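You operate a simulated robot arm through the tools that you are given. There is no shell and no other tool. Be economical: measure what you need, move in short steps, check, and stop when the job is done.

The job below is to be done with a simulated robot arm. You get a single attempt, and the scene is never put back.

TASK
Set the white mark to 10 and plug in all four leads.
Fine: red (cylinder 1) on tower A, yellow (3) on B, green (4) on C, blue (2) on D; the mark within a third of a step.

The check looks at the end state, three seconds after you hand in, the way a careful person would. Anything else that was tipped, shoved, dropped, spilled or broken makes it a failure.

THE ROBOT
A 6-joint arm with a two-finger parallel gripper, fixed in place. Base frame: the origin is at the foot of the arm, x ahead of it, y to its left, z up. Lengths are in m, angles in degrees, forces in N, time in s.
With the tool pointing down near the work surface it reaches from about 0.3 to 0.8 m from the base axis. Its first joint turns from -166.0 to 166.0 degrees. Payload 3.91 kg.
The tool frame sits at the grasp point between the pads (the TCP): z along the fingers, y along the line on which they close. The tips reach 0.03 m beyond it. Largest opening 0.11 m; finger width 0.02, thickness 0.01; the body of the gripper, 0.048 by 0.112 m, starts 0.055 m behind the TCP.
Orientation is that of the tool frame in the base frame, as [roll, pitch, yaw] about the fixed x, y, z axes, in that order (R = Rz(yaw) Ry(pitch) Rx(roll)). With the fingers straight down and closing along the base's y, the tool's x points along the base's -x, its y along +y and its z along -z.

THE INTERFACE
- The arm moves only by the tool move_arm. Its argument "increments" is a list of rows, each an object (a shift or turn left out is 0, a gripper value left out holds the last) with "xyz": the shift along the tool's x, y, z in m, a list of three; "turn": the turn, a rotation vector about the tool's x, y, z in degrees, a list of three. In form: [{"xyz": [tx, ty, tz], "turn": [wx, wy, wz]}, ...]. A call has 1 to 8 rows; each row is the pose to reach, as a shift and turn from the pose commanded when the call began, along the tool's axes at that moment. "fingers" is the closure in counts, from 0 (fully open) to 255 (shut), set as the call begins (left out, the last holds). A row lasts 0.2 s, in which the tool goes at most 0.05 m and 8.6 degrees; a call with a longer step from one row to the next is refused whole, and so is a gripper value outside its range. A pose out of reach is approached as far as the arm can. The call stops where the force on the tool passes 40 N (or 10 N more than at its start, if that is more) or the arm is blocked; 0.2 s more then pass. The fingers move at their own pace (about 0.045 m/s each) and stop on an object; they squeeze with about 31 N. The grip force told is the motor's: it shows also when the fingers shut on nothing. Time passes only in rows, and 0.2 s behind the last, so rows that repeat a pose let the fingers close. The reply holds the time, the measured pose of the TCP, the force on the tool along the base axes, the opening and the grip force, in the units named above and with some noise.
- Cameras (640 x 400 px; columns grow to the right, rows downward): "scene" is fixed at [0.4004, -0.5017, 1.7955]; the picture's right is [1.00, -0.01, 0.00], its down [-0.01, -0.59, -0.81] and it looks along [0.01, 0.81, -0.59] (base axes); focal length 344 px, centre (320, 200). "wrist" rides on the gripper at [-0.036, 0, -0.057] in the tool frame; the picture's right is [0.00, -1.00, 0.00], its down [0.97, 0.00, -0.24] and it looks along [0.24, 0.00, 0.97] (tool axes); focal length 218 px, centre (320, 200). There is no depth. A picture from a camera that has moved, and an enlarged one, comes with that camera's place and axes in the base frame and with its lens.
- camera(camera): a new picture of that camera. The clock stands still meanwhile.
- slide_trunk(by): slides the trunk up (or, below 0, down) by that many m; the arm rides with it, the base frame stays. It gives what a move gives, with no picture.
- inspect(camera, box): a new picture of the part [left, top, right, bottom] of that camera's present view, enlarged. The clock stands still meanwhile.
- sign_off(): hands the job in; it is judged then, once.

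Work in short steps. Places have to be worked out from the pictures, the camera data and where the tool is seen: move nearer, look again, correct. Check each grasp and each placing, and mend what went wrong. You have 120 turns and 64 pictures in all, those below and enlarged ones among them. Open the gripper and draw the arm clear of the work before you hand the job in, unless the task says otherwise; then end with one line.

The tools are called as name(argument=value, ...) on one line, values as JSON. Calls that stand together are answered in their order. move_arm: Moves the arm, as the interface text tells. Its arguments: {"type":"object","properties":{"increments":{"type":"array"},"fingers":{"type":"number"}},"required":["increments"]} The other tools are called the same way: slide_trunk (by) slides the trunk up or down; camera (camera) takes a picture; inspect (camera, box) takes an enlarged picture of a part of a camera's view; sign_off () hands the job in.

At the start:

```text
time_s: 0.0
eef_pos: [0.3429, 0.257, 1.4146]
orientation: [180.0, 0.0, 180.0]
contact_force: [-0.2, -0.7, 0.3]
gripper_width: 0.11
finger_force: 0.0
trunk travel left (down, up): [-0.575, 0.035]
```

scene: 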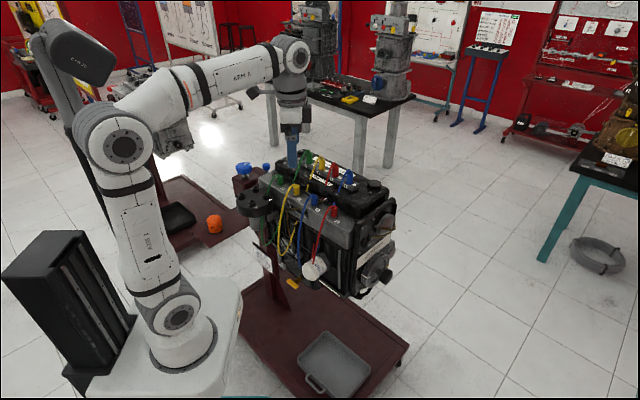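
wrist: 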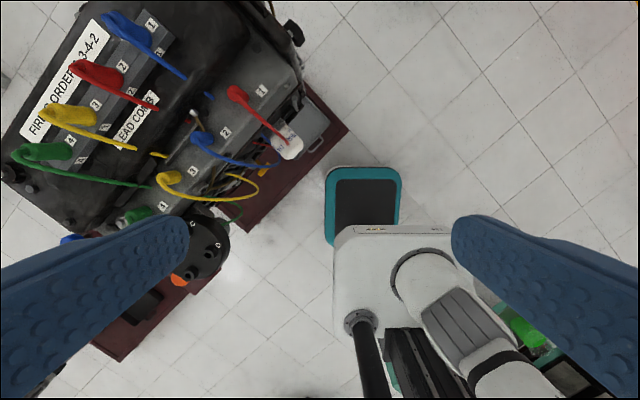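

I start with enlarged views to understand the engine, the towers, the leads and the mark.

inspect(camera="scene", box=[220, 140, 400, 300])

inspect(camera="wrist", box=[0, 0, 360, 260])

```text
2.50 times, centred on (310, 220) of scene
camera zoom: at [0.4004, -0.5017, 1.7955], right [1.0, -0.01, 0.0], down [-0.01, -0.59, -0.81], along [0.01, 0.81, -0.59], focal length 859 px, centre (345, 150)
```

zoom: 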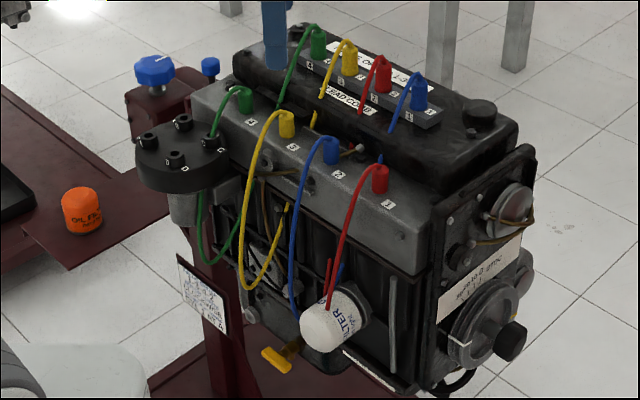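

```text
1.54 times, centred on (180, 130) of wrist
camera zoom: at [0.3783, 0.2577, 1.4719], right [0.0, -1.0, 0.0], down [-0.97, 0.0, 0.24], along [-0.24, 0.0, -0.97], focal length 336 px, centre (535, 308)
```

zoom: 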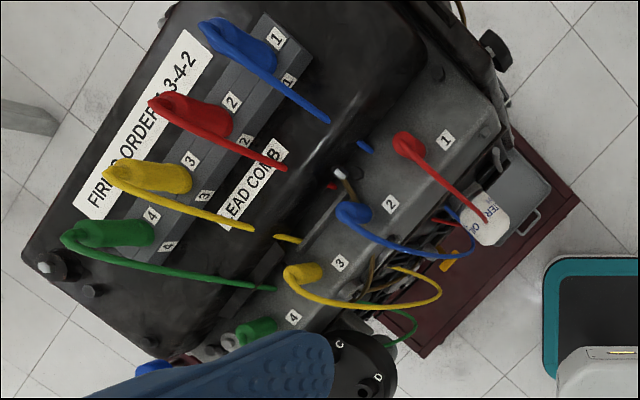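

Looking more closely at the pulley with its scale, and the distributor cap.

inspect(camera="scene", box=[340, 190, 400, 300])

inspect(camera="scene", box=[225, 150, 315, 220])

```text
3.64 times, centred on (370, 245) of scene
camera zoom: at [0.4004, -0.5017, 1.7955], right [1.0, -0.01, 0.0], down [-0.01, -0.59, -0.81], along [0.01, 0.81, -0.59], focal length 1249 px, centre (138, 36)
```

zoom: 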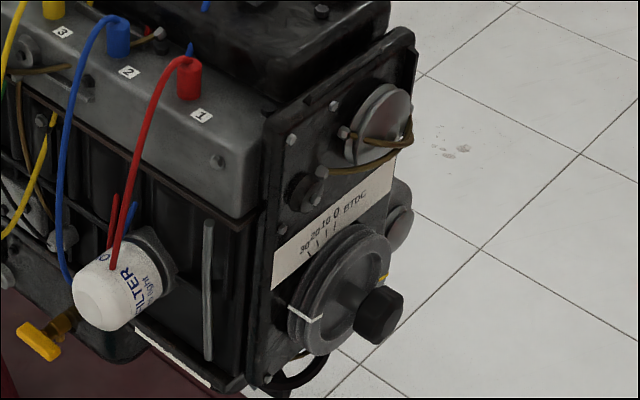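

```text
5.71 times, centred on (270, 185) of scene
camera zoom: at [0.4004, -0.5017, 1.7955], right [1.0, -0.01, 0.0], down [-0.01, -0.59, -0.81], along [0.01, 0.81, -0.59], focal length 1963 px, centre (606, 286)
```

zoom: 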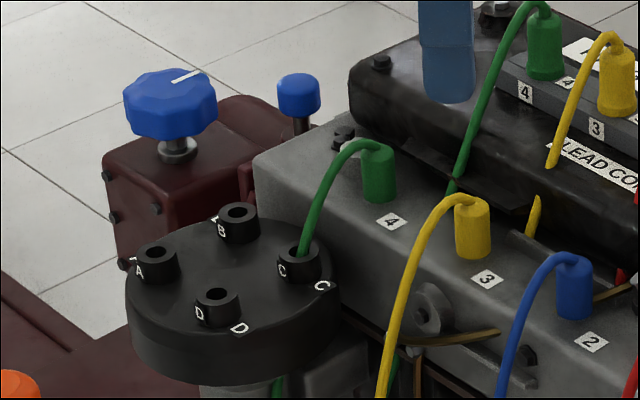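

The engine front (pulley with BTDC scale) faces roughly +x/−y. I zoom tighter on the pulley scale and the blue handwheel.

inspect(camera="scene", box=[364, 232, 404, 290])

inspect(camera="scene", box=[232, 155, 276, 190])

inspect(camera="scene", box=[250, 220, 310, 300])

```text
6.90 times, centred on (384, 261) of scene
camera zoom: at [0.4004, -0.5017, 1.7955], right [1.0, -0.01, 0.0], down [-0.01, -0.59, -0.81], along [0.01, 0.81, -0.59], focal length 2369 px, centre (-121, -221)
```

zoom: 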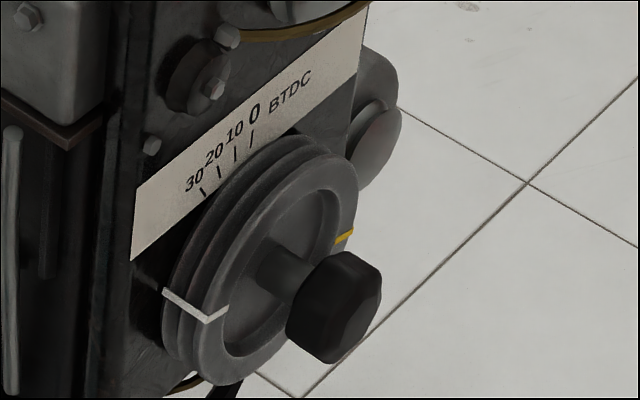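

```text
11.43 times, centred on (254, 172) of scene
camera zoom: at [0.4004, -0.5017, 1.7955], right [1.0, -0.01, 0.0], down [-0.01, -0.59, -0.81], along [0.01, 0.81, -0.59], focal length 3926 px, centre (1074, 514)
```

zoom: 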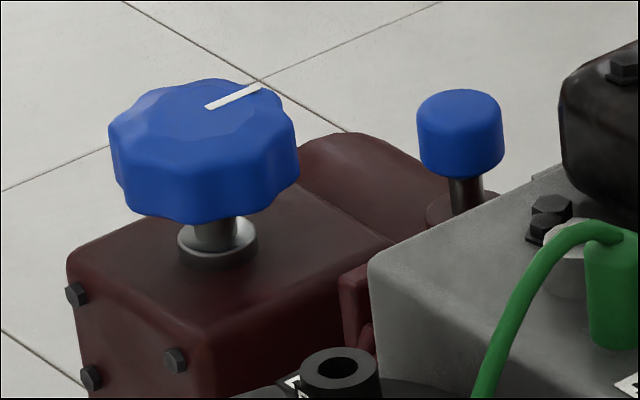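

```text
5.00 times, centred on (280, 260) of scene
camera zoom: at [0.4004, -0.5017, 1.7955], right [1.0, -0.01, 0.0], down [-0.01, -0.59, -0.81], along [0.01, 0.81, -0.59], focal length 1718 px, centre (520, -100)
```

zoom: 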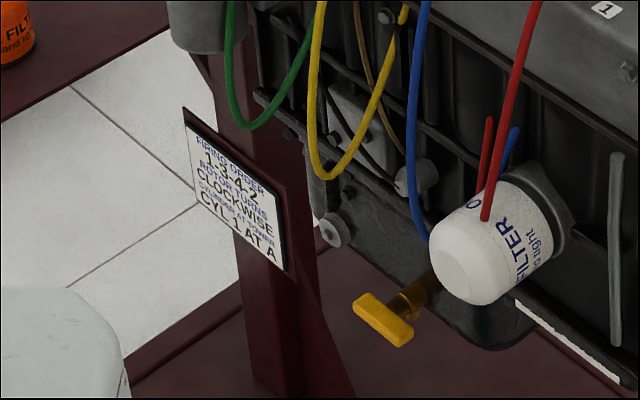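

I place the pulley knob at roughly (0.63, 0.30, 0.89), with the engine axis at about −45° in plan. I'll move the arm out in front of the engine's front face at a high level first, yawing the tool 45° on the way.

move_arm(increments=[{"xyz": [-0.0425, -0.01875, 0.0075], "turn": [0, 0, 5.6]}, {"xyz": [-0.085, -0.0375, 0.015], "turn": [0, 0, 11.2]}, {"xyz": [-0.1275, -0.05625, 0.0225], "turn": [0, 0, 16.9]}, {"xyz": [-0.17, -0.075, 0.03], "turn": [0, 0, 22.5]}, {"xyz": [-0.2125, -0.09375, 0.0375], "turn": [0, 0, 28.1]}, {"xyz": [-0.255, -0.1125, 0.045], "turn": [0, 0, 33.8]}, {"xyz": [-0.2975, -0.13125, 0.0525], "turn": [0, 0, 39.4]}, {"xyz": [-0.34, -0.15, 0.06], "turn": [0, 0, 45]}])

```text
time_s: 1.8
eef_pos: [0.6847, 0.1084, 1.3511]
orientation: [-179.9, -0.1, 135.0]
contact_force: [0.0, 0.2, 0.4]
gripper_width: 0.1099
finger_force: 0.0
trunk travel left (down, up): [-0.575, 0.035]
```

Reading good. Now I pitch the tool toward the front face while descending, to look at the pulley.

move_arm(increments=[{"xyz": [-0.012, 0, 0.03], "turn": [0, 8.5, 0]}, {"xyz": [-0.024, 0, 0.06], "turn": [0, 17, 0]}, {"xyz": [-0.036, 0, 0.09], "turn": [0, 25.5, 0]}, {"xyz": [-0.048, 0, 0.12], "turn": [0, 34, 0]}, {"xyz": [-0.06, 0, 0.15], "turn": [0, 42.5, 0]}, {"xyz": [-0.072, 0, 0.18], "turn": [0, 51, 0]}, {"xyz": [-0.084, 0, 0.21], "turn": [0, 59.5, 0]}, {"xyz": [-0.095, 0, 0.24], "turn": [0, 68, 0]}])

camera(camera="wrist")

camera(camera="scene")

```text
time_s: 3.6
eef_pos: [0.6489, 0.0771, 1.0874]
orientation: [178.8, -65.1, 135.2]
contact_force: [-1.6, -0.3, 0.0]
gripper_width: 0.11
finger_force: 0.1
out of reach, approached as far as the arm can: row 3, 4, 5, 6, 7, 8
trunk travel left (down, up): [-0.575, 0.035]
```

```text
54 pictures are left
camera wrist: at [0.6952, 0.0296, 1.0797], right [-0.72, -0.7, -0.01], down [-0.14, 0.13, 0.98], along [-0.68, 0.71, -0.19], focal length 218 px, centre (320, 200)
```

wrist: 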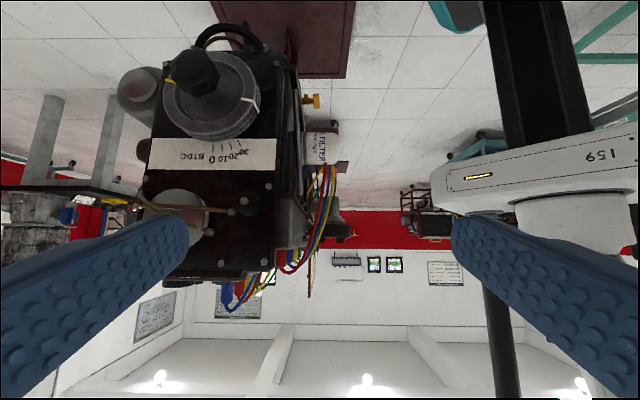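

```text
53 pictures are left
```

scene: 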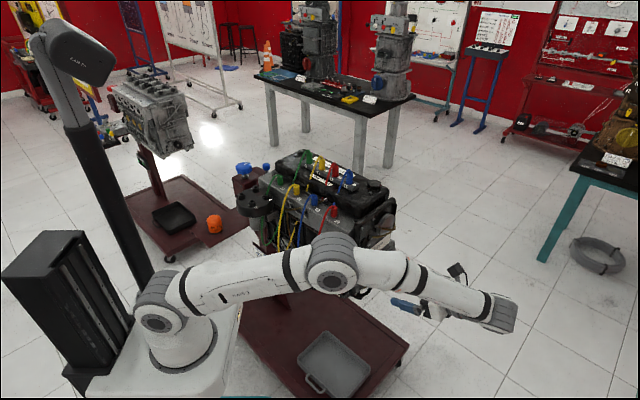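

The tool-axial approach runs out of reach, but I can instead grip the knob crosswise (tool pointing down/outward, perpendicular to the crank axis) and swing about the axis. Knob is at ≈(0.643, 0.320, 0.865). I zoom in on the pulley to measure the turn needed.

inspect(camera="wrist", box=[130, 30, 290, 180])

```text
2.67 times, centred on (210, 105) of wrist
camera zoom: at [0.6952, 0.0296, 1.0797], right [-0.72, -0.7, -0.01], down [-0.14, 0.13, 0.98], along [-0.68, 0.71, -0.19], focal length 582 px, centre (613, 453)
```

zoom: 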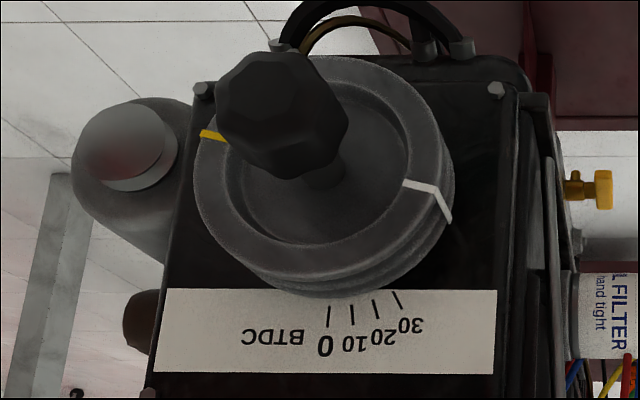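

Mark is about 78° before top, so ~68° clockwise is needed (ticks are 10° apart). I check the hex-knob orientation.

inspect(camera="wrist", box=[176, 45, 226, 95])

```text
8.00 times, centred on (201, 70) of wrist
camera zoom: at [0.6952, 0.0296, 1.0797], right [-0.72, -0.7, -0.01], down [-0.14, 0.13, 0.98], along [-0.68, 0.71, -0.19], focal length 1746 px, centre (1272, 1240)
```

zoom: 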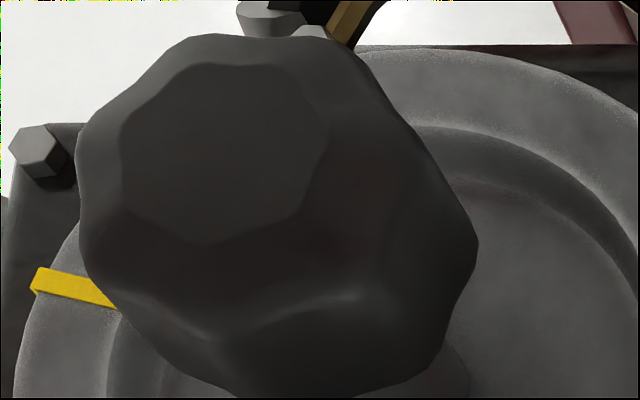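

The knob is lobed and nearly round (~0.055 across), so any grip angle works. I return the tool to pointing down and draw back inside reach.

move_arm(increments=[{"xyz": [0.012, -0.008, 0.0155], "turn": [0, -8.5, 0]}, {"xyz": [0.024, -0.016, 0.031], "turn": [0, -17, 0]}, {"xyz": [0.036, -0.024, 0.0465], "turn": [0, -25.5, 0]}, {"xyz": [0.048, -0.032, 0.062], "turn": [0, -34, 0]}, {"xyz": [0.06, -0.04, 0.0775], "turn": [0, -42.5, 0]}, {"xyz": [0.072, -0.048, 0.093], "turn": [0, -51, 0]}, {"xyz": [0.084, -0.056, 0.1085], "turn": [0, -59.5, 0]}, {"xyz": [0.093, -0.064, 0.123], "turn": [0, -68, 0]}])

```text
time_s: 5.4
eef_pos: [0.4988, 0.1425, 1.1176]
orientation: [179.5, 3.1, 134.2]
contact_force: [-0.6, -0.8, -0.4]
gripper_width: 0.1101
finger_force: 0.0
trunk travel left (down, up): [-0.575, 0.035]
```

Pose commands get clipped at the reach limit, so I work from the measured pose. Now I swing the tool 45° so it points outward/down toward the knob, stopping ~0.2 m short.

move_arm(increments=[{"xyz": [0.004, 0.0136, 0.018], "turn": [-7.5, 0.5, 0]}, {"xyz": [0.008, 0.0272, 0.036], "turn": [-15, 1, 0]}, {"xyz": [0.012, 0.0408, 0.0535], "turn": [-22.5, 1.5, 0]}, {"xyz": [0.016, 0.0545, 0.071], "turn": [-30, 2, 0]}, {"xyz": [0.02, 0.068, 0.089], "turn": [-37.5, 2.5, 0]}, {"xyz": [0.0237, 0.0817, 0.107], "turn": [-45, 3, 0]}])

camera(camera="wrist")

inspect(camera="scene", box=[240, 140, 480, 300])

```text
time_s: 6.8
eef_pos: [0.5458, 0.214, 1.0105]
orientation: [134.8, 0.2, 135.6]
contact_force: [1.9, -0.5, 0.1]
gripper_width: 0.1101
finger_force: 0.0
out of reach, approached as far as the arm can: row 4, 5
trunk travel left (down, up): [-0.575, 0.035]
```

```text
50 pictures are left
camera wrist: at [0.5424, 0.1585, 1.0513], right [-0.49, -0.5, -0.71], down [-0.81, 0.56, 0.16], along [0.31, 0.66, -0.68], focal length 218 px, centre (320, 200)
```

wrist: 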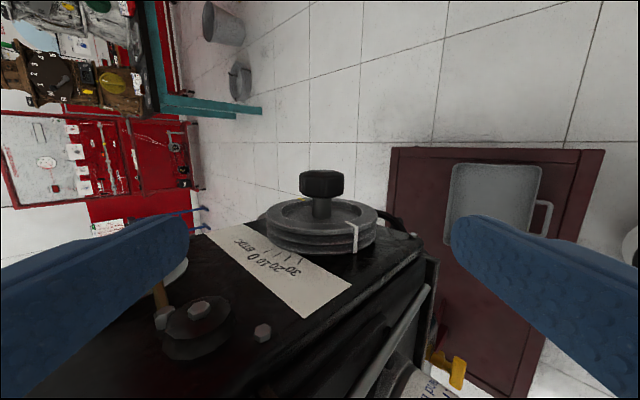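

```text
2.50 times, centred on (360, 220) of scene
camera zoom: at [0.4004, -0.5017, 1.7955], right [1.0, -0.01, 0.0], down [-0.01, -0.59, -0.81], along [0.01, 0.81, -0.59], focal length 859 px, centre (220, 150)
```

zoom: 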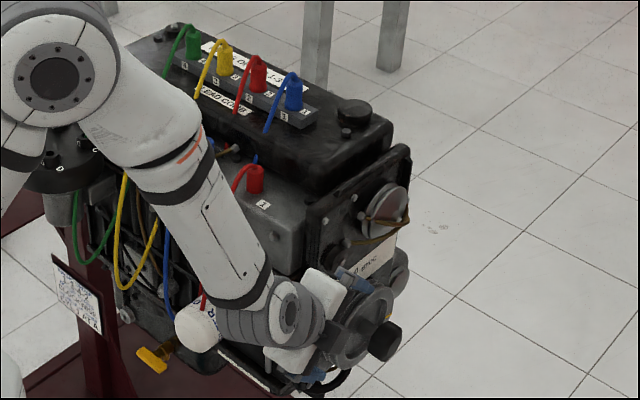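

The knob lies straight ahead: about 0.21 m along the tool axis and 0.01 m along tool x, with free room behind it to the pulley face. I advance in, stopping short for a check.

move_arm(increments=[{"xyz": [0.002, -0.0005, 0.04], "turn": [0, 0, 0]}, {"xyz": [0.004, -0.001, 0.08]}, {"xyz": [0.006, -0.0015, 0.12]}, {"xyz": [0.008, -0.0015, 0.15]}], fingers=0)

camera(camera="wrist")

```text
time_s: 7.9
eef_pos: [0.6138, 0.2926, 0.9027]
orientation: [134.8, 0.2, 135.3]
contact_force: [0.2, -2.3, 0.6]
gripper_width: 0.1099
finger_force: 0.0
trunk travel left (down, up): [-0.575, 0.035]
stopped in row 4: the force on the tool passed its limit (the readings are from after the stop); the commanded pose is now the measured one
```

```text
48 pictures are left
camera wrist: at [0.6091, 0.238, 0.9438], right [-0.49, -0.5, -0.71], down [-0.81, 0.56, 0.16], along [0.32, 0.66, -0.68], focal length 218 px, centre (320, 200)
```

wrist: 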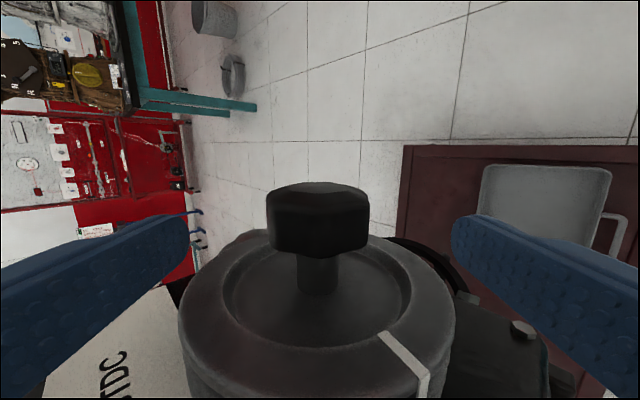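

The force limit tripped at the end, though the knob itself is still 0.056 m ahead. I look at what the arm may be touching.

inspect(camera="scene", box=[240, 160, 440, 300])

```text
2.86 times, centred on (340, 230) of scene
camera zoom: at [0.4004, -0.5017, 1.7955], right [1.0, -0.01, 0.0], down [-0.01, -0.59, -0.81], along [0.01, 0.81, -0.59], focal length 982 px, centre (263, 114)
```

zoom: 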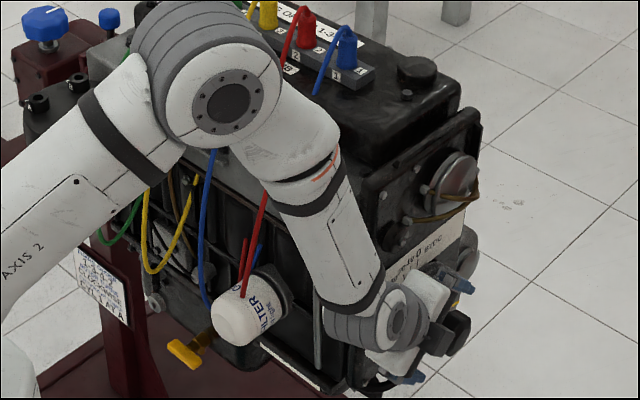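

The forearm sits against the engine's front-left corner in this posture, so I'll back out and use a tilted approach (tool leaning 35° in from the front), which keeps the forearm ahead of the engine.

move_arm(increments=[{"xyz": [0, 0, -0.045]}, {"xyz": [-0.01, 0, -0.09]}, {"xyz": [-0.03, 0, -0.13]}, {"xyz": [-0.05, -0.01, -0.12], "turn": [0, 8, 0]}, {"xyz": [-0.06, -0.015, -0.105], "turn": [0, 16, 0]}, {"xyz": [-0.07, -0.02, -0.09], "turn": [0, 24, 0]}, {"xyz": [-0.078, -0.025, -0.075], "turn": [0, 31, 0]}, {"xyz": [-0.082, -0.029, -0.055], "turn": [0, 35, 0]}])

camera(camera="scene")

```text
time_s: 9.7
eef_pos: [0.6305, 0.1929, 0.9211]
orientation: [129.3, -23.7, 161.8]
contact_force: [0.3, -0.1, -0.6]
gripper_width: 0.1098
finger_force: 0.0
trunk travel left (down, up): [-0.575, 0.035]
```

```text
46 pictures are left
```

scene: 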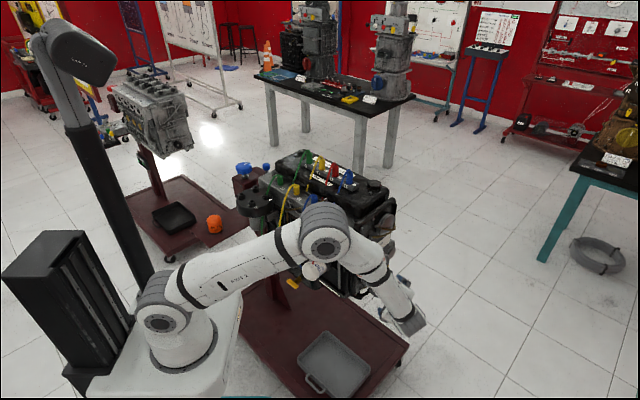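

Clear now. I add −15° about the crank axis so the turn starts further round, then look.

move_arm(increments=[{"turn": [-6.15, 0, -4.3]}, {"turn": [-12.3, 0, -8.6]}])

camera(camera="wrist")

```text
time_s: 10.3
eef_pos: [0.6287, 0.1937, 0.9213]
orientation: [115.1, -16.2, 166.6]
contact_force: [0.0, -0.8, -0.2]
gripper_width: 0.1098
finger_force: 0.0
trunk travel left (down, up): [-0.575, 0.035]
```

```text
45 pictures are left
camera wrist: at [0.6571, 0.1329, 0.9351], right [-0.34, -0.35, -0.87], down [-0.93, 0.0, 0.37], along [-0.13, 0.93, -0.33], focal length 218 px, centre (320, 200)
```

wrist: 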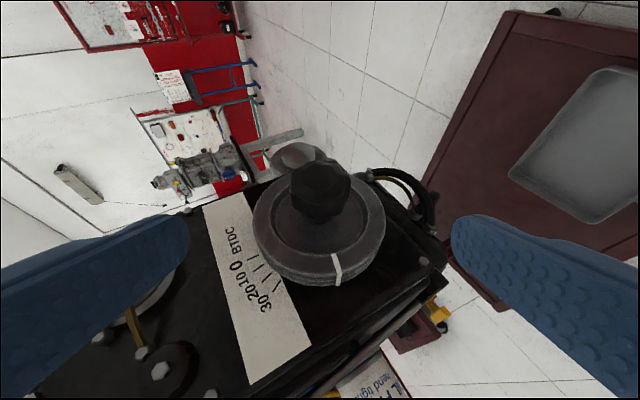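

The knob is dead ahead at ~0.139 m along the tool axis. I advance with the fingers open.

move_arm(increments=[{"xyz": [0.001, 0, 0.035]}, {"xyz": [0.002, 0, 0.07]}, {"xyz": [0.003, 0, 0.105]}, {"xyz": [0.004, 0, 0.125]}, {"xyz": [0.004, 0, 0.137]}])

camera(camera="wrist")

```text
time_s: 11.5
eef_pos: [0.6386, 0.32, 0.8668]
orientation: [115.2, -16.3, 166.7]
contact_force: [-0.2, 0.1, 0.6]
gripper_width: 0.1098
finger_force: 0.2
trunk travel left (down, up): [-0.575, 0.035]
```

```text
44 pictures are left
camera wrist: at [0.6655, 0.2589, 0.8811], right [-0.35, -0.36, -0.87], down [-0.93, 0.0, 0.37], along [-0.13, 0.93, -0.33], focal length 218 px, centre (320, 200)
```

wrist: 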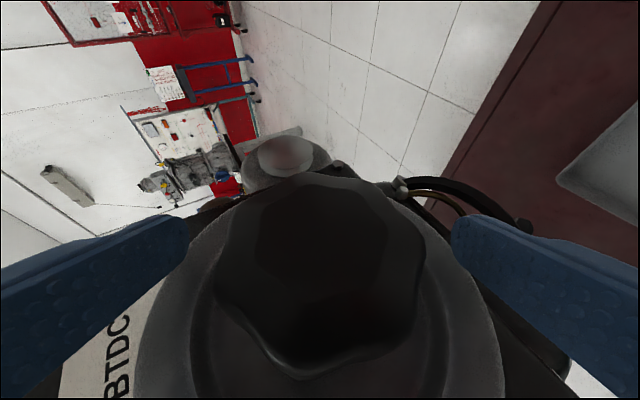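

Well centred. Closing on the knob.

move_arm(increments=[{}, {}, {}, {}, {}], fingers=255)

```text
time_s: 12.7
eef_pos: [0.6375, 0.3189, 0.8671]
orientation: [115.2, -16.4, 166.6]
contact_force: [-0.4, 0.9, -0.2]
gripper_width: 0.0526
finger_force: 45.3
trunk travel left (down, up): [-0.575, 0.035]
```

Gripped at 0.0526 m. I turn about the crank axis by 40° first, then check the mark.

move_arm(increments=[{"turn": [6.55, 0, 4.59]}, {"turn": [13.1, 0, 9.18]}, {"turn": [19.66, 0, 13.78]}, {"turn": [26.2, 0, 18.37]}, {"turn": [32.76, 0, 22.96]}])

inspect(camera="scene", box=[330, 190, 430, 290])

```text
time_s: 13.9
eef_pos: [0.6402, 0.3186, 0.869]
orientation: [155.8, -32.2, 148.8]
contact_force: [8.9, 15.3, 18.2]
gripper_width: 0.0528
finger_force: 45.1
trunk travel left (down, up): [-0.575, 0.035]
```

```text
4.00 times, centred on (380, 240) of scene
camera zoom: at [0.4004, -0.5017, 1.7955], right [1.0, -0.01, 0.0], down [-0.01, -0.59, -0.81], along [0.01, 0.81, -0.59], focal length 1374 px, centre (80, 40)
```

zoom: 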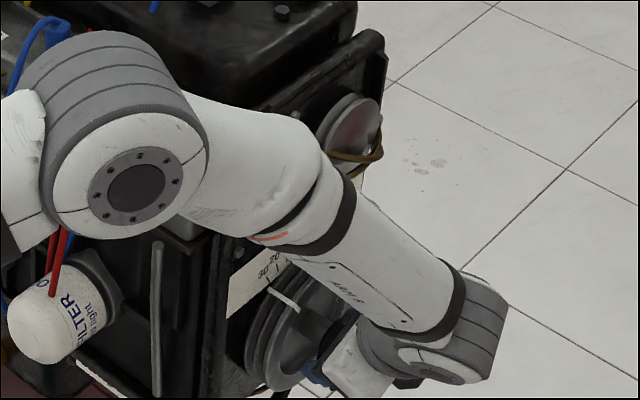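

The mark has moved toward the scale as expected. Check with the wrist camera.

camera(camera="wrist")

```text
42 pictures are left
camera wrist: at [0.6764, 0.2693, 0.8939], right [-0.66, -0.67, -0.35], down [-0.65, 0.28, 0.7], along [-0.37, 0.69, -0.62], focal length 218 px, centre (320, 200)
```

wrist: 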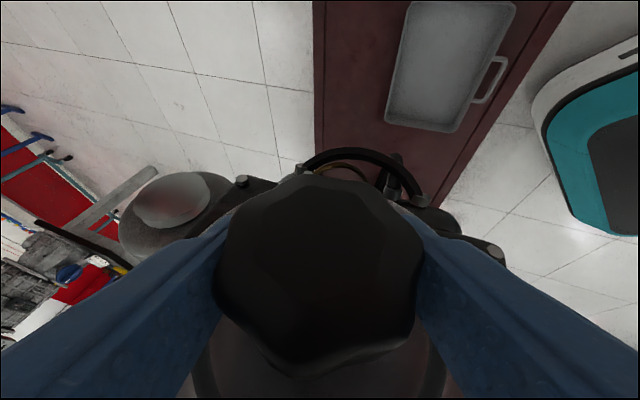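

Hidden from here. I continue 24° more and check from the scene camera.

move_arm(increments=[{"turn": [4.91, 0, 3.44]}, {"turn": [9.83, 0, 6.89]}, {"turn": [14.74, 0, 10.33]}, {"turn": [19.66, 0, 13.78]}])

inspect(camera="scene", box=[355, 235, 395, 285])

```text
time_s: 15.0
eef_pos: [0.6412, 0.3204, 0.8676]
orientation: [-176.1, -34.6, 132.9]
contact_force: [2.1, 5.2, -0.5]
gripper_width: 0.0524
finger_force: 45.2
trunk travel left (down, up): [-0.575, 0.035]
stopped in row 4: the force on the tool passed its limit (the readings are from after the stop); the commanded pose is now the measured one
```

```text
8.00 times, centred on (375, 260) of scene
camera zoom: at [0.4004, -0.5017, 1.7955], right [1.0, -0.01, 0.0], down [-0.01, -0.59, -0.81], along [0.01, 0.81, -0.59], focal length 2748 px, centre (-120, -280)
```

zoom: 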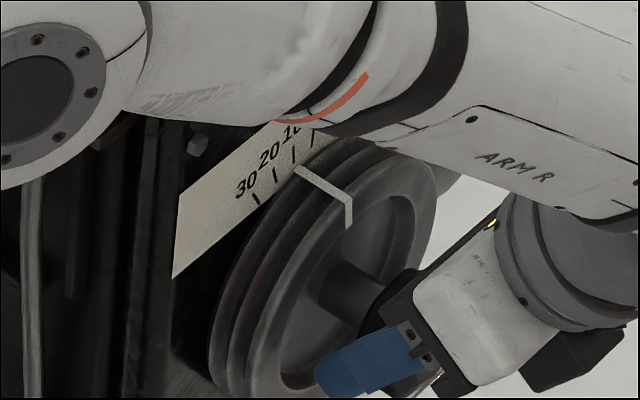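

The mark reads about 15–16 now. I release, back off and measure it with the wrist camera for a fine correction.

move_arm(increments=[{}, {}, {}, {}], fingers=0)

move_arm(increments=[{"xyz": [0, 0, -0.03]}, {"xyz": [0, 0, -0.06]}, {"xyz": [-0.01, 0, -0.09]}, {"xyz": [-0.02, 0, -0.12]}])

camera(camera="wrist")

```text
time_s: 16.0
eef_pos: [0.6399, 0.3192, 0.87]
orientation: [-176.0, -34.6, 132.8]
contact_force: [0.1, 0.7, 0.0]
gripper_width: 0.11
finger_force: 0.0
trunk travel left (down, up): [-0.575, 0.035]
```

```text
time_s: 17.0
eef_pos: [0.7042, 0.2616, 0.9549]
orientation: [-176.1, -34.7, 132.8]
contact_force: [0.1, 0.2, 0.0]
gripper_width: 0.1104
finger_force: 0.0
trunk travel left (down, up): [-0.575, 0.035]
```

```text
40 pictures are left
camera wrist: at [0.7492, 0.2189, 0.9826], right [-0.71, -0.71, 0.06], down [-0.44, 0.5, 0.75], along [-0.56, 0.5, -0.66], focal length 218 px, centre (320, 200)
```

wrist: 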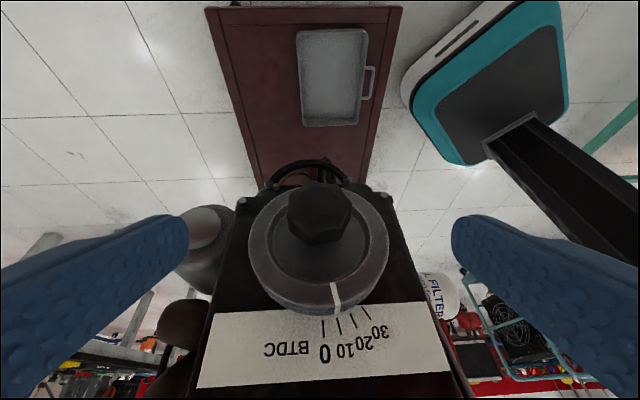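

inspect(camera="wrist", box=[285, 260, 405, 360])

```text
4.00 times, centred on (345, 310) of wrist
camera zoom: at [0.7492, 0.2189, 0.9826], right [-0.71, -0.71, 0.06], down [-0.44, 0.5, 0.75], along [-0.56, 0.5, -0.66], focal length 873 px, centre (220, -240)
```

zoom: 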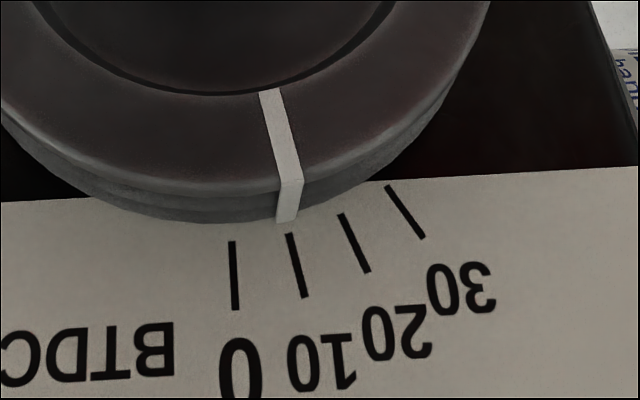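

From this view I compute the mark near 8–10. I cross-check from the scene camera.

inspect(camera="scene", box=[360, 240, 392, 265])

```text
16.00 times, centred on (376, 252) of scene
camera zoom: at [0.4004, -0.5017, 1.7955], right [1.0, -0.01, 0.0], down [-0.01, -0.59, -0.81], along [0.01, 0.81, -0.59], focal length 5497 px, centre (-576, -640)
```

zoom: 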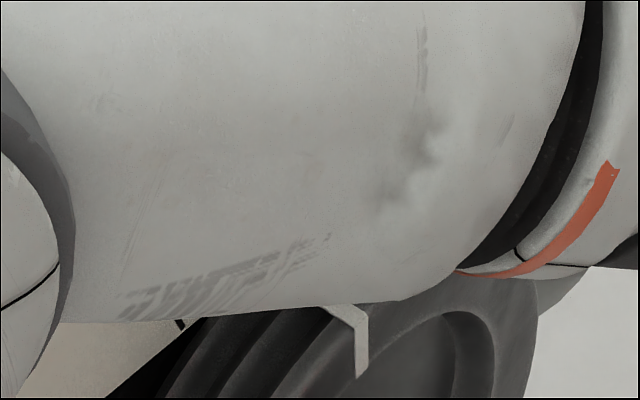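

Occluded by the forearm; I'll check once the arm is away. I withdraw up and back toward the base while bringing the tool vertical.

move_arm(increments=[{"xyz": [0.005, -0.01, -0.03]}, {"xyz": [0.012, -0.03, -0.06]}, {"xyz": [0.022, -0.055, -0.09], "turn": [0, -6, 0]}, {"xyz": [0.032, -0.08, -0.115], "turn": [0, -12, 0]}, {"xyz": [0.042, -0.105, -0.14], "turn": [0, -18, 0]}, {"xyz": [0.052, -0.13, -0.16], "turn": [0, -24, 0]}, {"xyz": [0.063, -0.158, -0.175], "turn": [0, -30, 0]}, {"xyz": [0.073, -0.186, -0.187], "turn": [0, -35, 0]}])

inspect(camera="scene", box=[360, 236, 400, 286])

```text
time_s: 18.8
eef_pos: [0.6112, 0.1057, 1.1619]
orientation: [-176.7, 0.3, 135.2]
contact_force: [0.1, 0.3, 0.3]
gripper_width: 0.1099
finger_force: 0.1
trunk travel left (down, up): [-0.575, 0.035]
```

```text
8.00 times, centred on (380, 261) of scene
camera zoom: at [0.4004, -0.5017, 1.7955], right [1.0, -0.01, 0.0], down [-0.01, -0.59, -0.81], along [0.01, 0.81, -0.59], focal length 2748 px, centre (-160, -288)
```

zoom: 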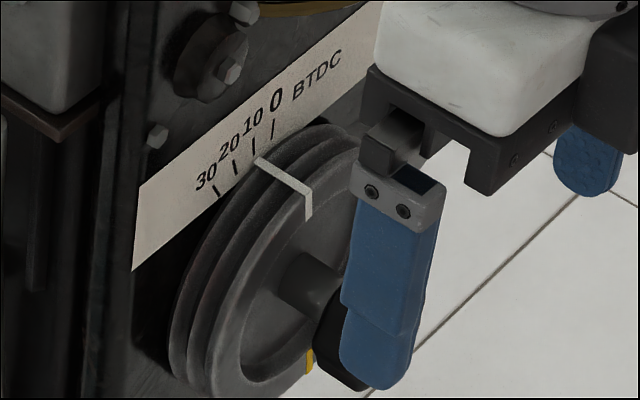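

The mark reads 10 from here too — good. Now the leads: raise the arm and rotate so the fingers close along the comb row.

move_arm(increments=[{"xyz": [0, 0, -0.035], "turn": [0, 0, -8.5]}, {"xyz": [0, 0, -0.07], "turn": [0, 0, -17]}, {"xyz": [0, 0, -0.105], "turn": [0, 0, -25.5]}, {"xyz": [0, 0, -0.14], "turn": [0, 0, -34]}, {"xyz": [0, 0, -0.175], "turn": [0, 0, -42.5]}, {"xyz": [0, 0, -0.21], "turn": [0, 0, -51]}, {"xyz": [0, 0, -0.235], "turn": [0, 0, -59.5]}, {"xyz": [0, 0, -0.26], "turn": [0, 0, -68]}])

```text
time_s: 20.6
eef_pos: [0.6241, 0.1183, 1.4211]
orientation: [-178.5, -3.0, -156.7]
contact_force: [0.7, -0.6, -0.6]
gripper_width: 0.11
finger_force: 0.1
trunk travel left (down, up): [-0.575, 0.035]
```

Next, move over the comb and level the tool.

move_arm(increments=[{"xyz": [0.001, 0.0485, 0], "turn": [-0.2, -0.4, -2.4]}, {"xyz": [0.003, 0.097, 0], "turn": [-0.4, -0.8, -4.8]}, {"xyz": [0.004, 0.1455, 0], "turn": [-0.6, -1.1, -7.2]}, {"xyz": [0.006, 0.194, 0], "turn": [-0.8, -1.5, -9.6]}, {"xyz": [0.007, 0.2425, 0], "turn": [-1, -1.9, -12]}, {"xyz": [0.008, 0.291, 0], "turn": [-1.2, -2.3, -14.5]}, {"xyz": [0.01, 0.3395, 0], "turn": [-1.4, -2.7, -17]}, {"xyz": [0.011, 0.388, 0], "turn": [-1.5, -3, -19.4]}])

camera(camera="wrist")

```text
time_s: 22.4
eef_pos: [0.456, 0.4715, 1.41]
orientation: [179.5, 0.0, -137.5]
contact_force: [-0.1, -0.3, -0.3]
gripper_width: 0.11
finger_force: 0.0
out of reach, approached as far as the arm can: row 8
trunk travel left (down, up): [-0.575, 0.035]
```

```text
36 pictures are left
camera wrist: at [0.4826, 0.4936, 1.4671], right [0.68, -0.74, -0.01], down [-0.71, -0.66, 0.24], along [-0.18, -0.16, -0.97], focal length 218 px, centre (320, 200)
```

wrist: 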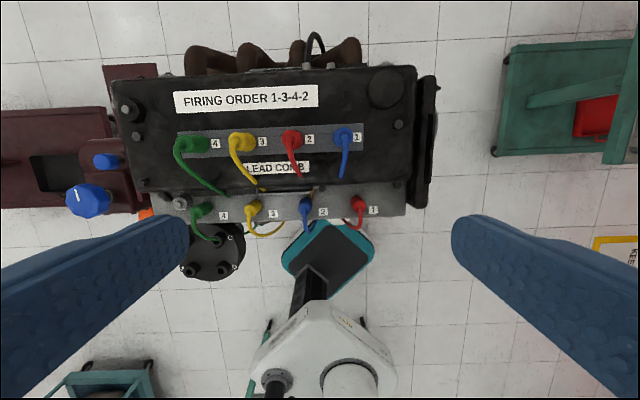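

Clear overhead view: comb row is parallel to the engine axis at about −45°. I enlarge for exact boot positions.

inspect(camera="wrist", box=[160, 110, 400, 290])

inspect(camera="scene", box=[295, 140, 360, 190])

```text
2.22 times, centred on (280, 200) of wrist
camera zoom: at [0.4826, 0.4936, 1.4671], right [0.68, -0.74, -0.01], down [-0.71, -0.66, 0.24], along [-0.18, -0.16, -0.97], focal length 485 px, centre (409, 200)
```

zoom: 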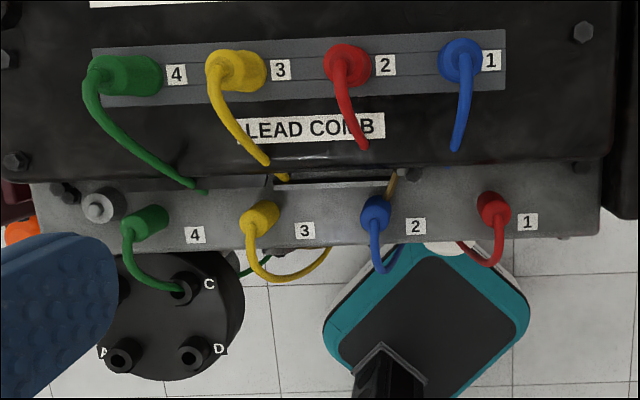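

```text
8.00 times, centred on (328, 165) of scene
camera zoom: at [0.4004, -0.5017, 1.7955], right [1.0, -0.01, 0.0], down [-0.01, -0.59, -0.81], along [0.01, 0.81, -0.59], focal length 2748 px, centre (260, 480)
```

zoom: 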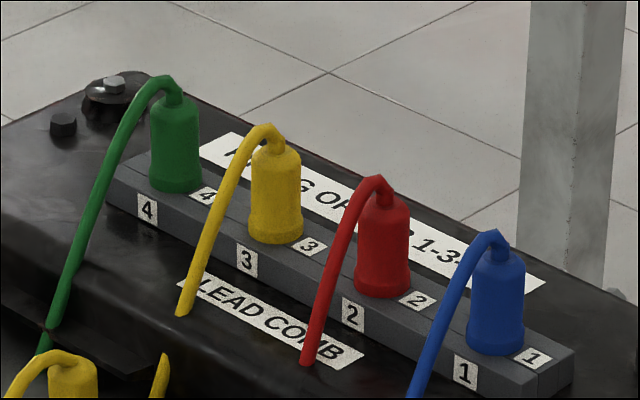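

Boots stand on the comb at roughly: green (0.375,0.614), yellow (0.421,0.568), red (0.466,0.524), blue (0.512,0.487), tops z≈1.195; tower tops A (0.128,0.521), B (0.175,0.562), C (0.219,0.519), D (0.172,0.477), z≈1.078. I move over the red boot for a close look, fingers partly opened to 0.06.

move_arm(increments=[{"xyz": [-0.014, 0.011, 0.035], "turn": [0.2, 0, -0.8]}, {"xyz": [-0.028, 0.022, 0.07], "turn": [0.4, 0, -1.6]}, {"xyz": [-0.043, 0.033, 0.105], "turn": [0.5, 0, -2.5]}, {"xyz": [-0.043, 0.033, 0.12], "turn": [0.5, 0, -2.5]}], fingers=116)

camera(camera="wrist")

```text
time_s: 23.4
eef_pos: [0.4674, 0.5228, 1.2894]
orientation: [179.9, 0.1, -135.0]
contact_force: [0.0, 0.3, 0.5]
gripper_width: 0.0599
finger_force: 0.1
trunk travel left (down, up): [-0.575, 0.035]
```

```text
33 pictures are left
camera wrist: at [0.4923, 0.5472, 1.3478], right [0.71, -0.71, 0.0], down [-0.69, -0.69, 0.24], along [-0.17, -0.17, -0.97], focal length 218 px, centre (320, 200)
```

wrist: 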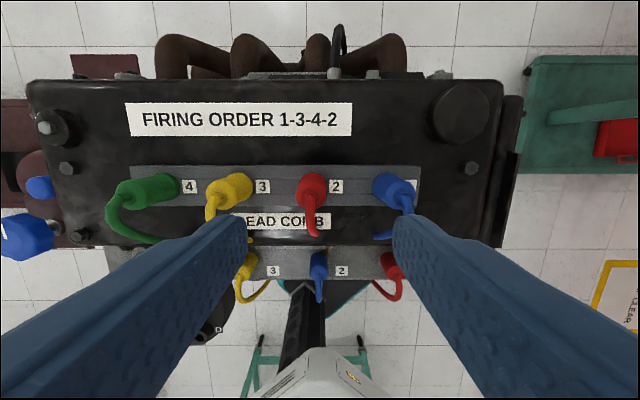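

inspect(camera="wrist", box=[270, 155, 350, 215])

```text
6.67 times, centred on (310, 185) of wrist
camera zoom: at [0.4923, 0.5472, 1.3478], right [0.71, -0.71, 0.0], down [-0.69, -0.69, 0.24], along [-0.17, -0.17, -0.97], focal length 1455 px, centre (387, 300)
```

zoom: 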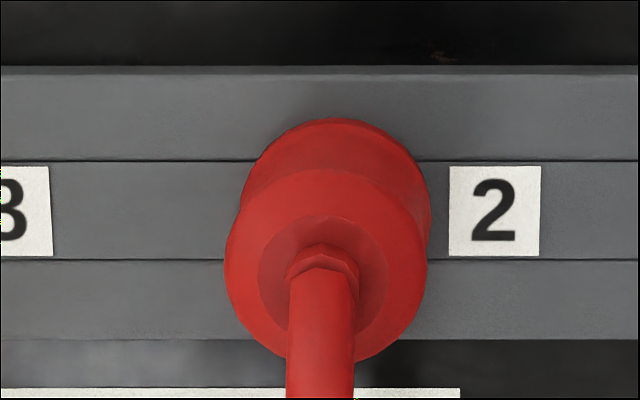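

Red boot sits at tool y +0.0066, x ≈ −0.001. I descend to z≈1.188 around it.

move_arm(increments=[{"xyz": [-0.001, 0.0066, 0.03]}, {"xyz": [-0.001, 0.0066, 0.06]}, {"xyz": [-0.001, 0.0066, 0.085]}, {"xyz": [-0.001, 0.0066, 0.102]}])

move_arm(increments=[{}, {}, {}, {}], fingers=255)

inspect(camera="scene", box=[290, 120, 380, 190])

```text
time_s: 24.4
eef_pos: [0.4629, 0.5271, 1.1858]
orientation: [-179.9, 0.0, -135.0]
contact_force: [-0.9, 0.1, 0.5]
gripper_width: 0.0595
finger_force: 0.1
trunk travel left (down, up): [-0.575, 0.035]
```

```text
time_s: 25.4
eef_pos: [0.4634, 0.5279, 1.1863]
orientation: [179.9, -0.1, -135.1]
contact_force: [-0.2, 0.8, -0.1]
gripper_width: 0.0219
finger_force: 31.1
trunk travel left (down, up): [-0.575, 0.035]
```

```text
5.71 times, centred on (335, 155) of scene
camera zoom: at [0.4004, -0.5017, 1.7955], right [1.0, -0.01, 0.0], down [-0.01, -0.59, -0.81], along [0.01, 0.81, -0.59], focal length 1963 px, centre (234, 457)
```

zoom: 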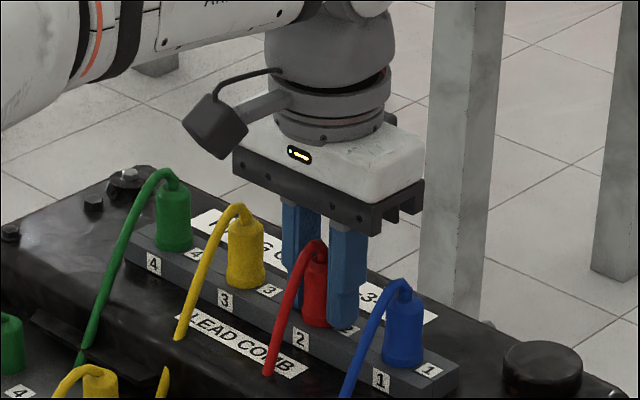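

Gripped (0.0219 m). Lift straight up.

move_arm(increments=[{"xyz": [0, 0, -0.015]}, {"xyz": [0, 0, -0.03]}, {"xyz": [0, 0, -0.05]}, {"xyz": [0, 0, -0.075]}])

inspect(camera="scene", box=[240, 110, 380, 210])

```text
time_s: 26.4
eef_pos: [0.465, 0.528, 1.2634]
orientation: [179.9, 0.1, -135.1]
contact_force: [-0.1, 0.1, -0.6]
gripper_width: 0.0222
finger_force: 31.4
trunk travel left (down, up): [-0.575, 0.035]
```

```text
4.00 times, centred on (310, 160) of scene
camera zoom: at [0.4004, -0.5017, 1.7955], right [1.0, -0.01, 0.0], down [-0.01, -0.59, -0.81], along [0.01, 0.81, -0.59], focal length 1374 px, centre (360, 360)
```

zoom: 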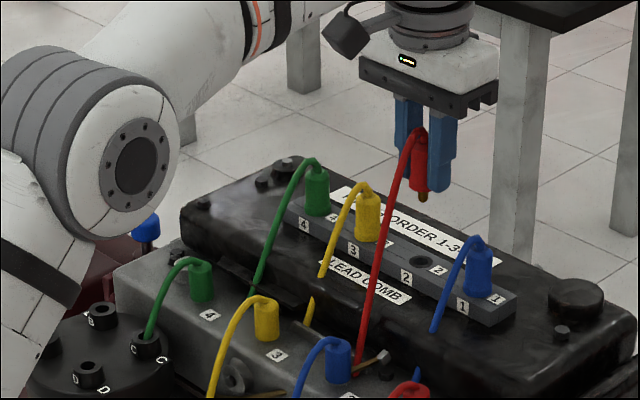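

The boot with its brass pin came out cleanly. I carry it, slightly higher, over toward tower A.

move_arm(increments=[{"xyz": [0.01, 0.01, -0.025]}, {"xyz": [0.043, 0.041, -0.03]}, {"xyz": [0.076, 0.072, -0.03]}, {"xyz": [0.109, 0.104, -0.03]}, {"xyz": [0.142, 0.136, -0.03]}, {"xyz": [0.175, 0.168, -0.03]}, {"xyz": [0.208, 0.2, -0.03]}, {"xyz": [0.241, 0.232, -0.03]}])

camera(camera="wrist")

inspect(camera="scene", box=[200, 110, 380, 230])

```text
time_s: 28.2
eef_pos: [0.1279, 0.5204, 1.2929]
orientation: [180.0, 0.0, -135.0]
contact_force: [-0.4, 0.2, -1.0]
gripper_width: 0.0218
finger_force: 31.0
trunk travel left (down, up): [-0.575, 0.035]
```

```text
29 pictures are left
camera wrist: at [0.1525, 0.5459, 1.3505], right [0.71, -0.71, 0.0], down [-0.69, -0.69, 0.24], along [-0.17, -0.17, -0.97], focal length 218 px, centre (320, 200)
```

wrist: 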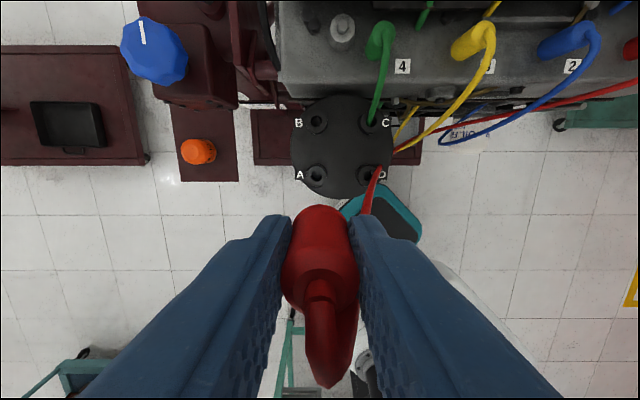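

```text
3.33 times, centred on (290, 170) of scene
camera zoom: at [0.4004, -0.5017, 1.7955], right [1.0, -0.01, 0.0], down [-0.01, -0.59, -0.81], along [0.01, 0.81, -0.59], focal length 1145 px, centre (420, 300)
```

zoom: 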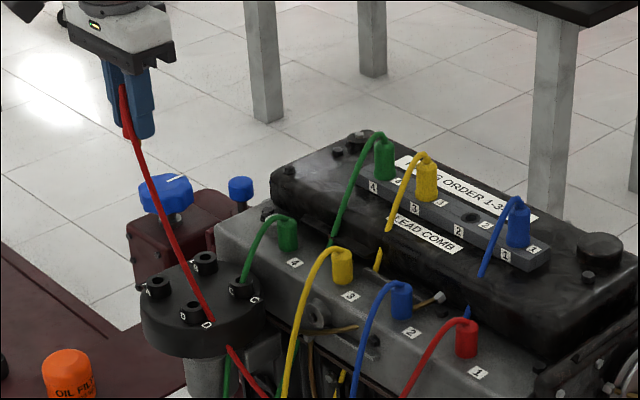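

inspect(camera="wrist", box=[260, 140, 380, 240])

```text
4.00 times, centred on (320, 190) of wrist
camera zoom: at [0.1525, 0.5459, 1.3505], right [0.71, -0.71, 0.0], down [-0.69, -0.69, 0.24], along [-0.17, -0.17, -0.97], focal length 873 px, centre (320, 240)
```

zoom: 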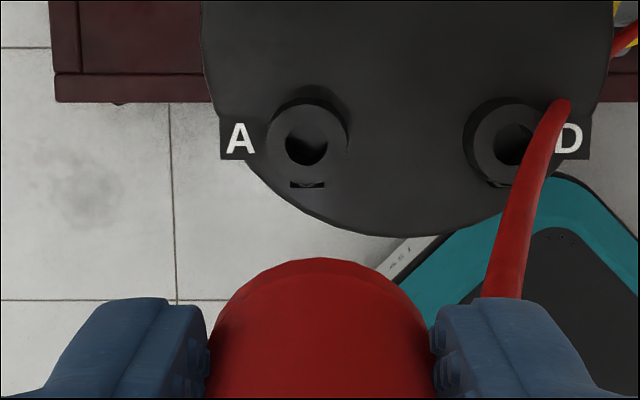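

Tower A's hole is at tool (x +0.001, y +0.004) and the boot is centred on the TCP. I correct and descend to just above the tower.

move_arm(increments=[{"xyz": [0.001, 0.004, 0.02]}, {"xyz": [0.001, 0.004, 0.06]}, {"xyz": [0.001, 0.004, 0.1]}, {"xyz": [0.001, 0.004, 0.13]}, {"xyz": [0.001, 0.004, 0.152]}])

inspect(camera="scene", box=[225, 160, 295, 220])

camera(camera="wrist")

```text
time_s: 29.4
eef_pos: [0.1242, 0.5254, 1.1398]
orientation: [179.9, 0.0, -134.9]
contact_force: [-0.1, 0.1, -0.8]
gripper_width: 0.0217
finger_force: 31.2
trunk travel left (down, up): [-0.575, 0.035]
```

```text
6.67 times, centred on (260, 190) of scene
camera zoom: at [0.4004, -0.5017, 1.7955], right [1.0, -0.01, 0.0], down [-0.01, -0.59, -0.81], along [0.01, 0.81, -0.59], focal length 2290 px, centre (720, 267)
```

zoom: 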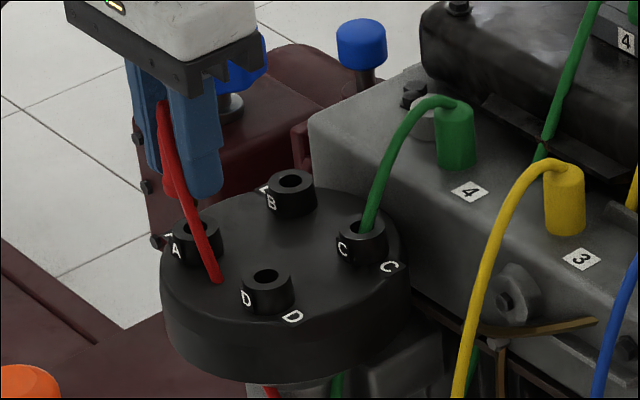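

```text
25 pictures are left
camera wrist: at [0.1486, 0.5501, 1.1978], right [0.71, -0.71, 0.0], down [-0.69, -0.69, 0.24], along [-0.17, -0.17, -0.97], focal length 218 px, centre (320, 200)
```

wrist: 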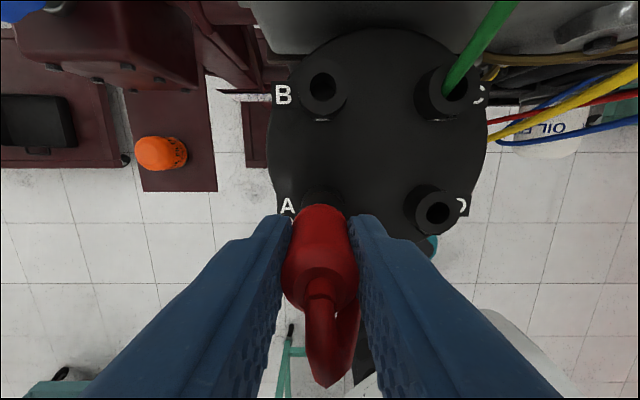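

inspect(camera="wrist", box=[260, 50, 480, 250])

```text
2.00 times, centred on (370, 150) of wrist
camera zoom: at [0.1486, 0.5501, 1.1978], right [0.71, -0.71, 0.0], down [-0.69, -0.69, 0.24], along [-0.17, -0.17, -0.97], focal length 436 px, centre (220, 300)
```

zoom: 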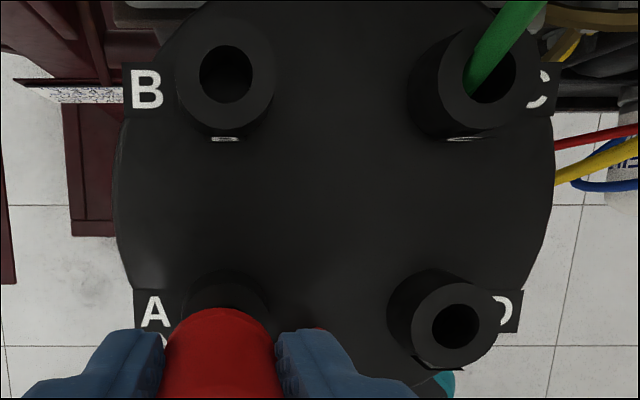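

Only a millimetre of correction needed. I insert, down to seat at z≈1.112.

move_arm(increments=[{"xyz": [0.001, -0.0013, 0.004]}, {"xyz": [0.001, -0.0013, 0.01]}, {"xyz": [0.001, -0.0013, 0.016]}, {"xyz": [0.001, -0.0013, 0.022]}, {"xyz": [0.001, -0.0013, 0.028]}, {"xyz": [0.001, -0.0013, 0.031]}])

inspect(camera="scene", box=[225, 160, 295, 220])

```text
time_s: 30.8
eef_pos: [0.125, 0.523, 1.1134]
orientation: [179.8, 0.2, -135.0]
contact_force: [-3.8, 7.4, 21.8]
gripper_width: 0.022
finger_force: 31.0
trunk travel left (down, up): [-0.575, 0.035]
```

```text
6.67 times, centred on (260, 190) of scene
camera zoom: at [0.4004, -0.5017, 1.7955], right [1.0, -0.01, 0.0], down [-0.01, -0.59, -0.81], along [0.01, 0.81, -0.59], focal length 2290 px, centre (720, 267)
```

zoom: 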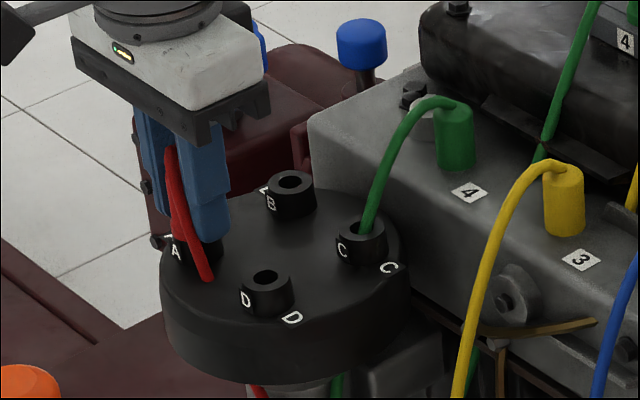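

The pin appears in (z at 1.113, 22 N). A small extra push to confirm it bottoms out.

move_arm(increments=[{"xyz": [0, 0, 0.003]}, {"xyz": [0, 0, 0.005]}])

```text
time_s: 31.2
eef_pos: [0.1236, 0.5232, 1.1117]
orientation: [179.6, 0.4, -135.0]
contact_force: [-3.5, -4.5, 14.6]
gripper_width: 0.0218
finger_force: 31.1
trunk travel left (down, up): [-0.575, 0.035]
stopped in row 2: the force on the tool passed its limit (the readings are from after the stop); the commanded pose is now the measured one
```

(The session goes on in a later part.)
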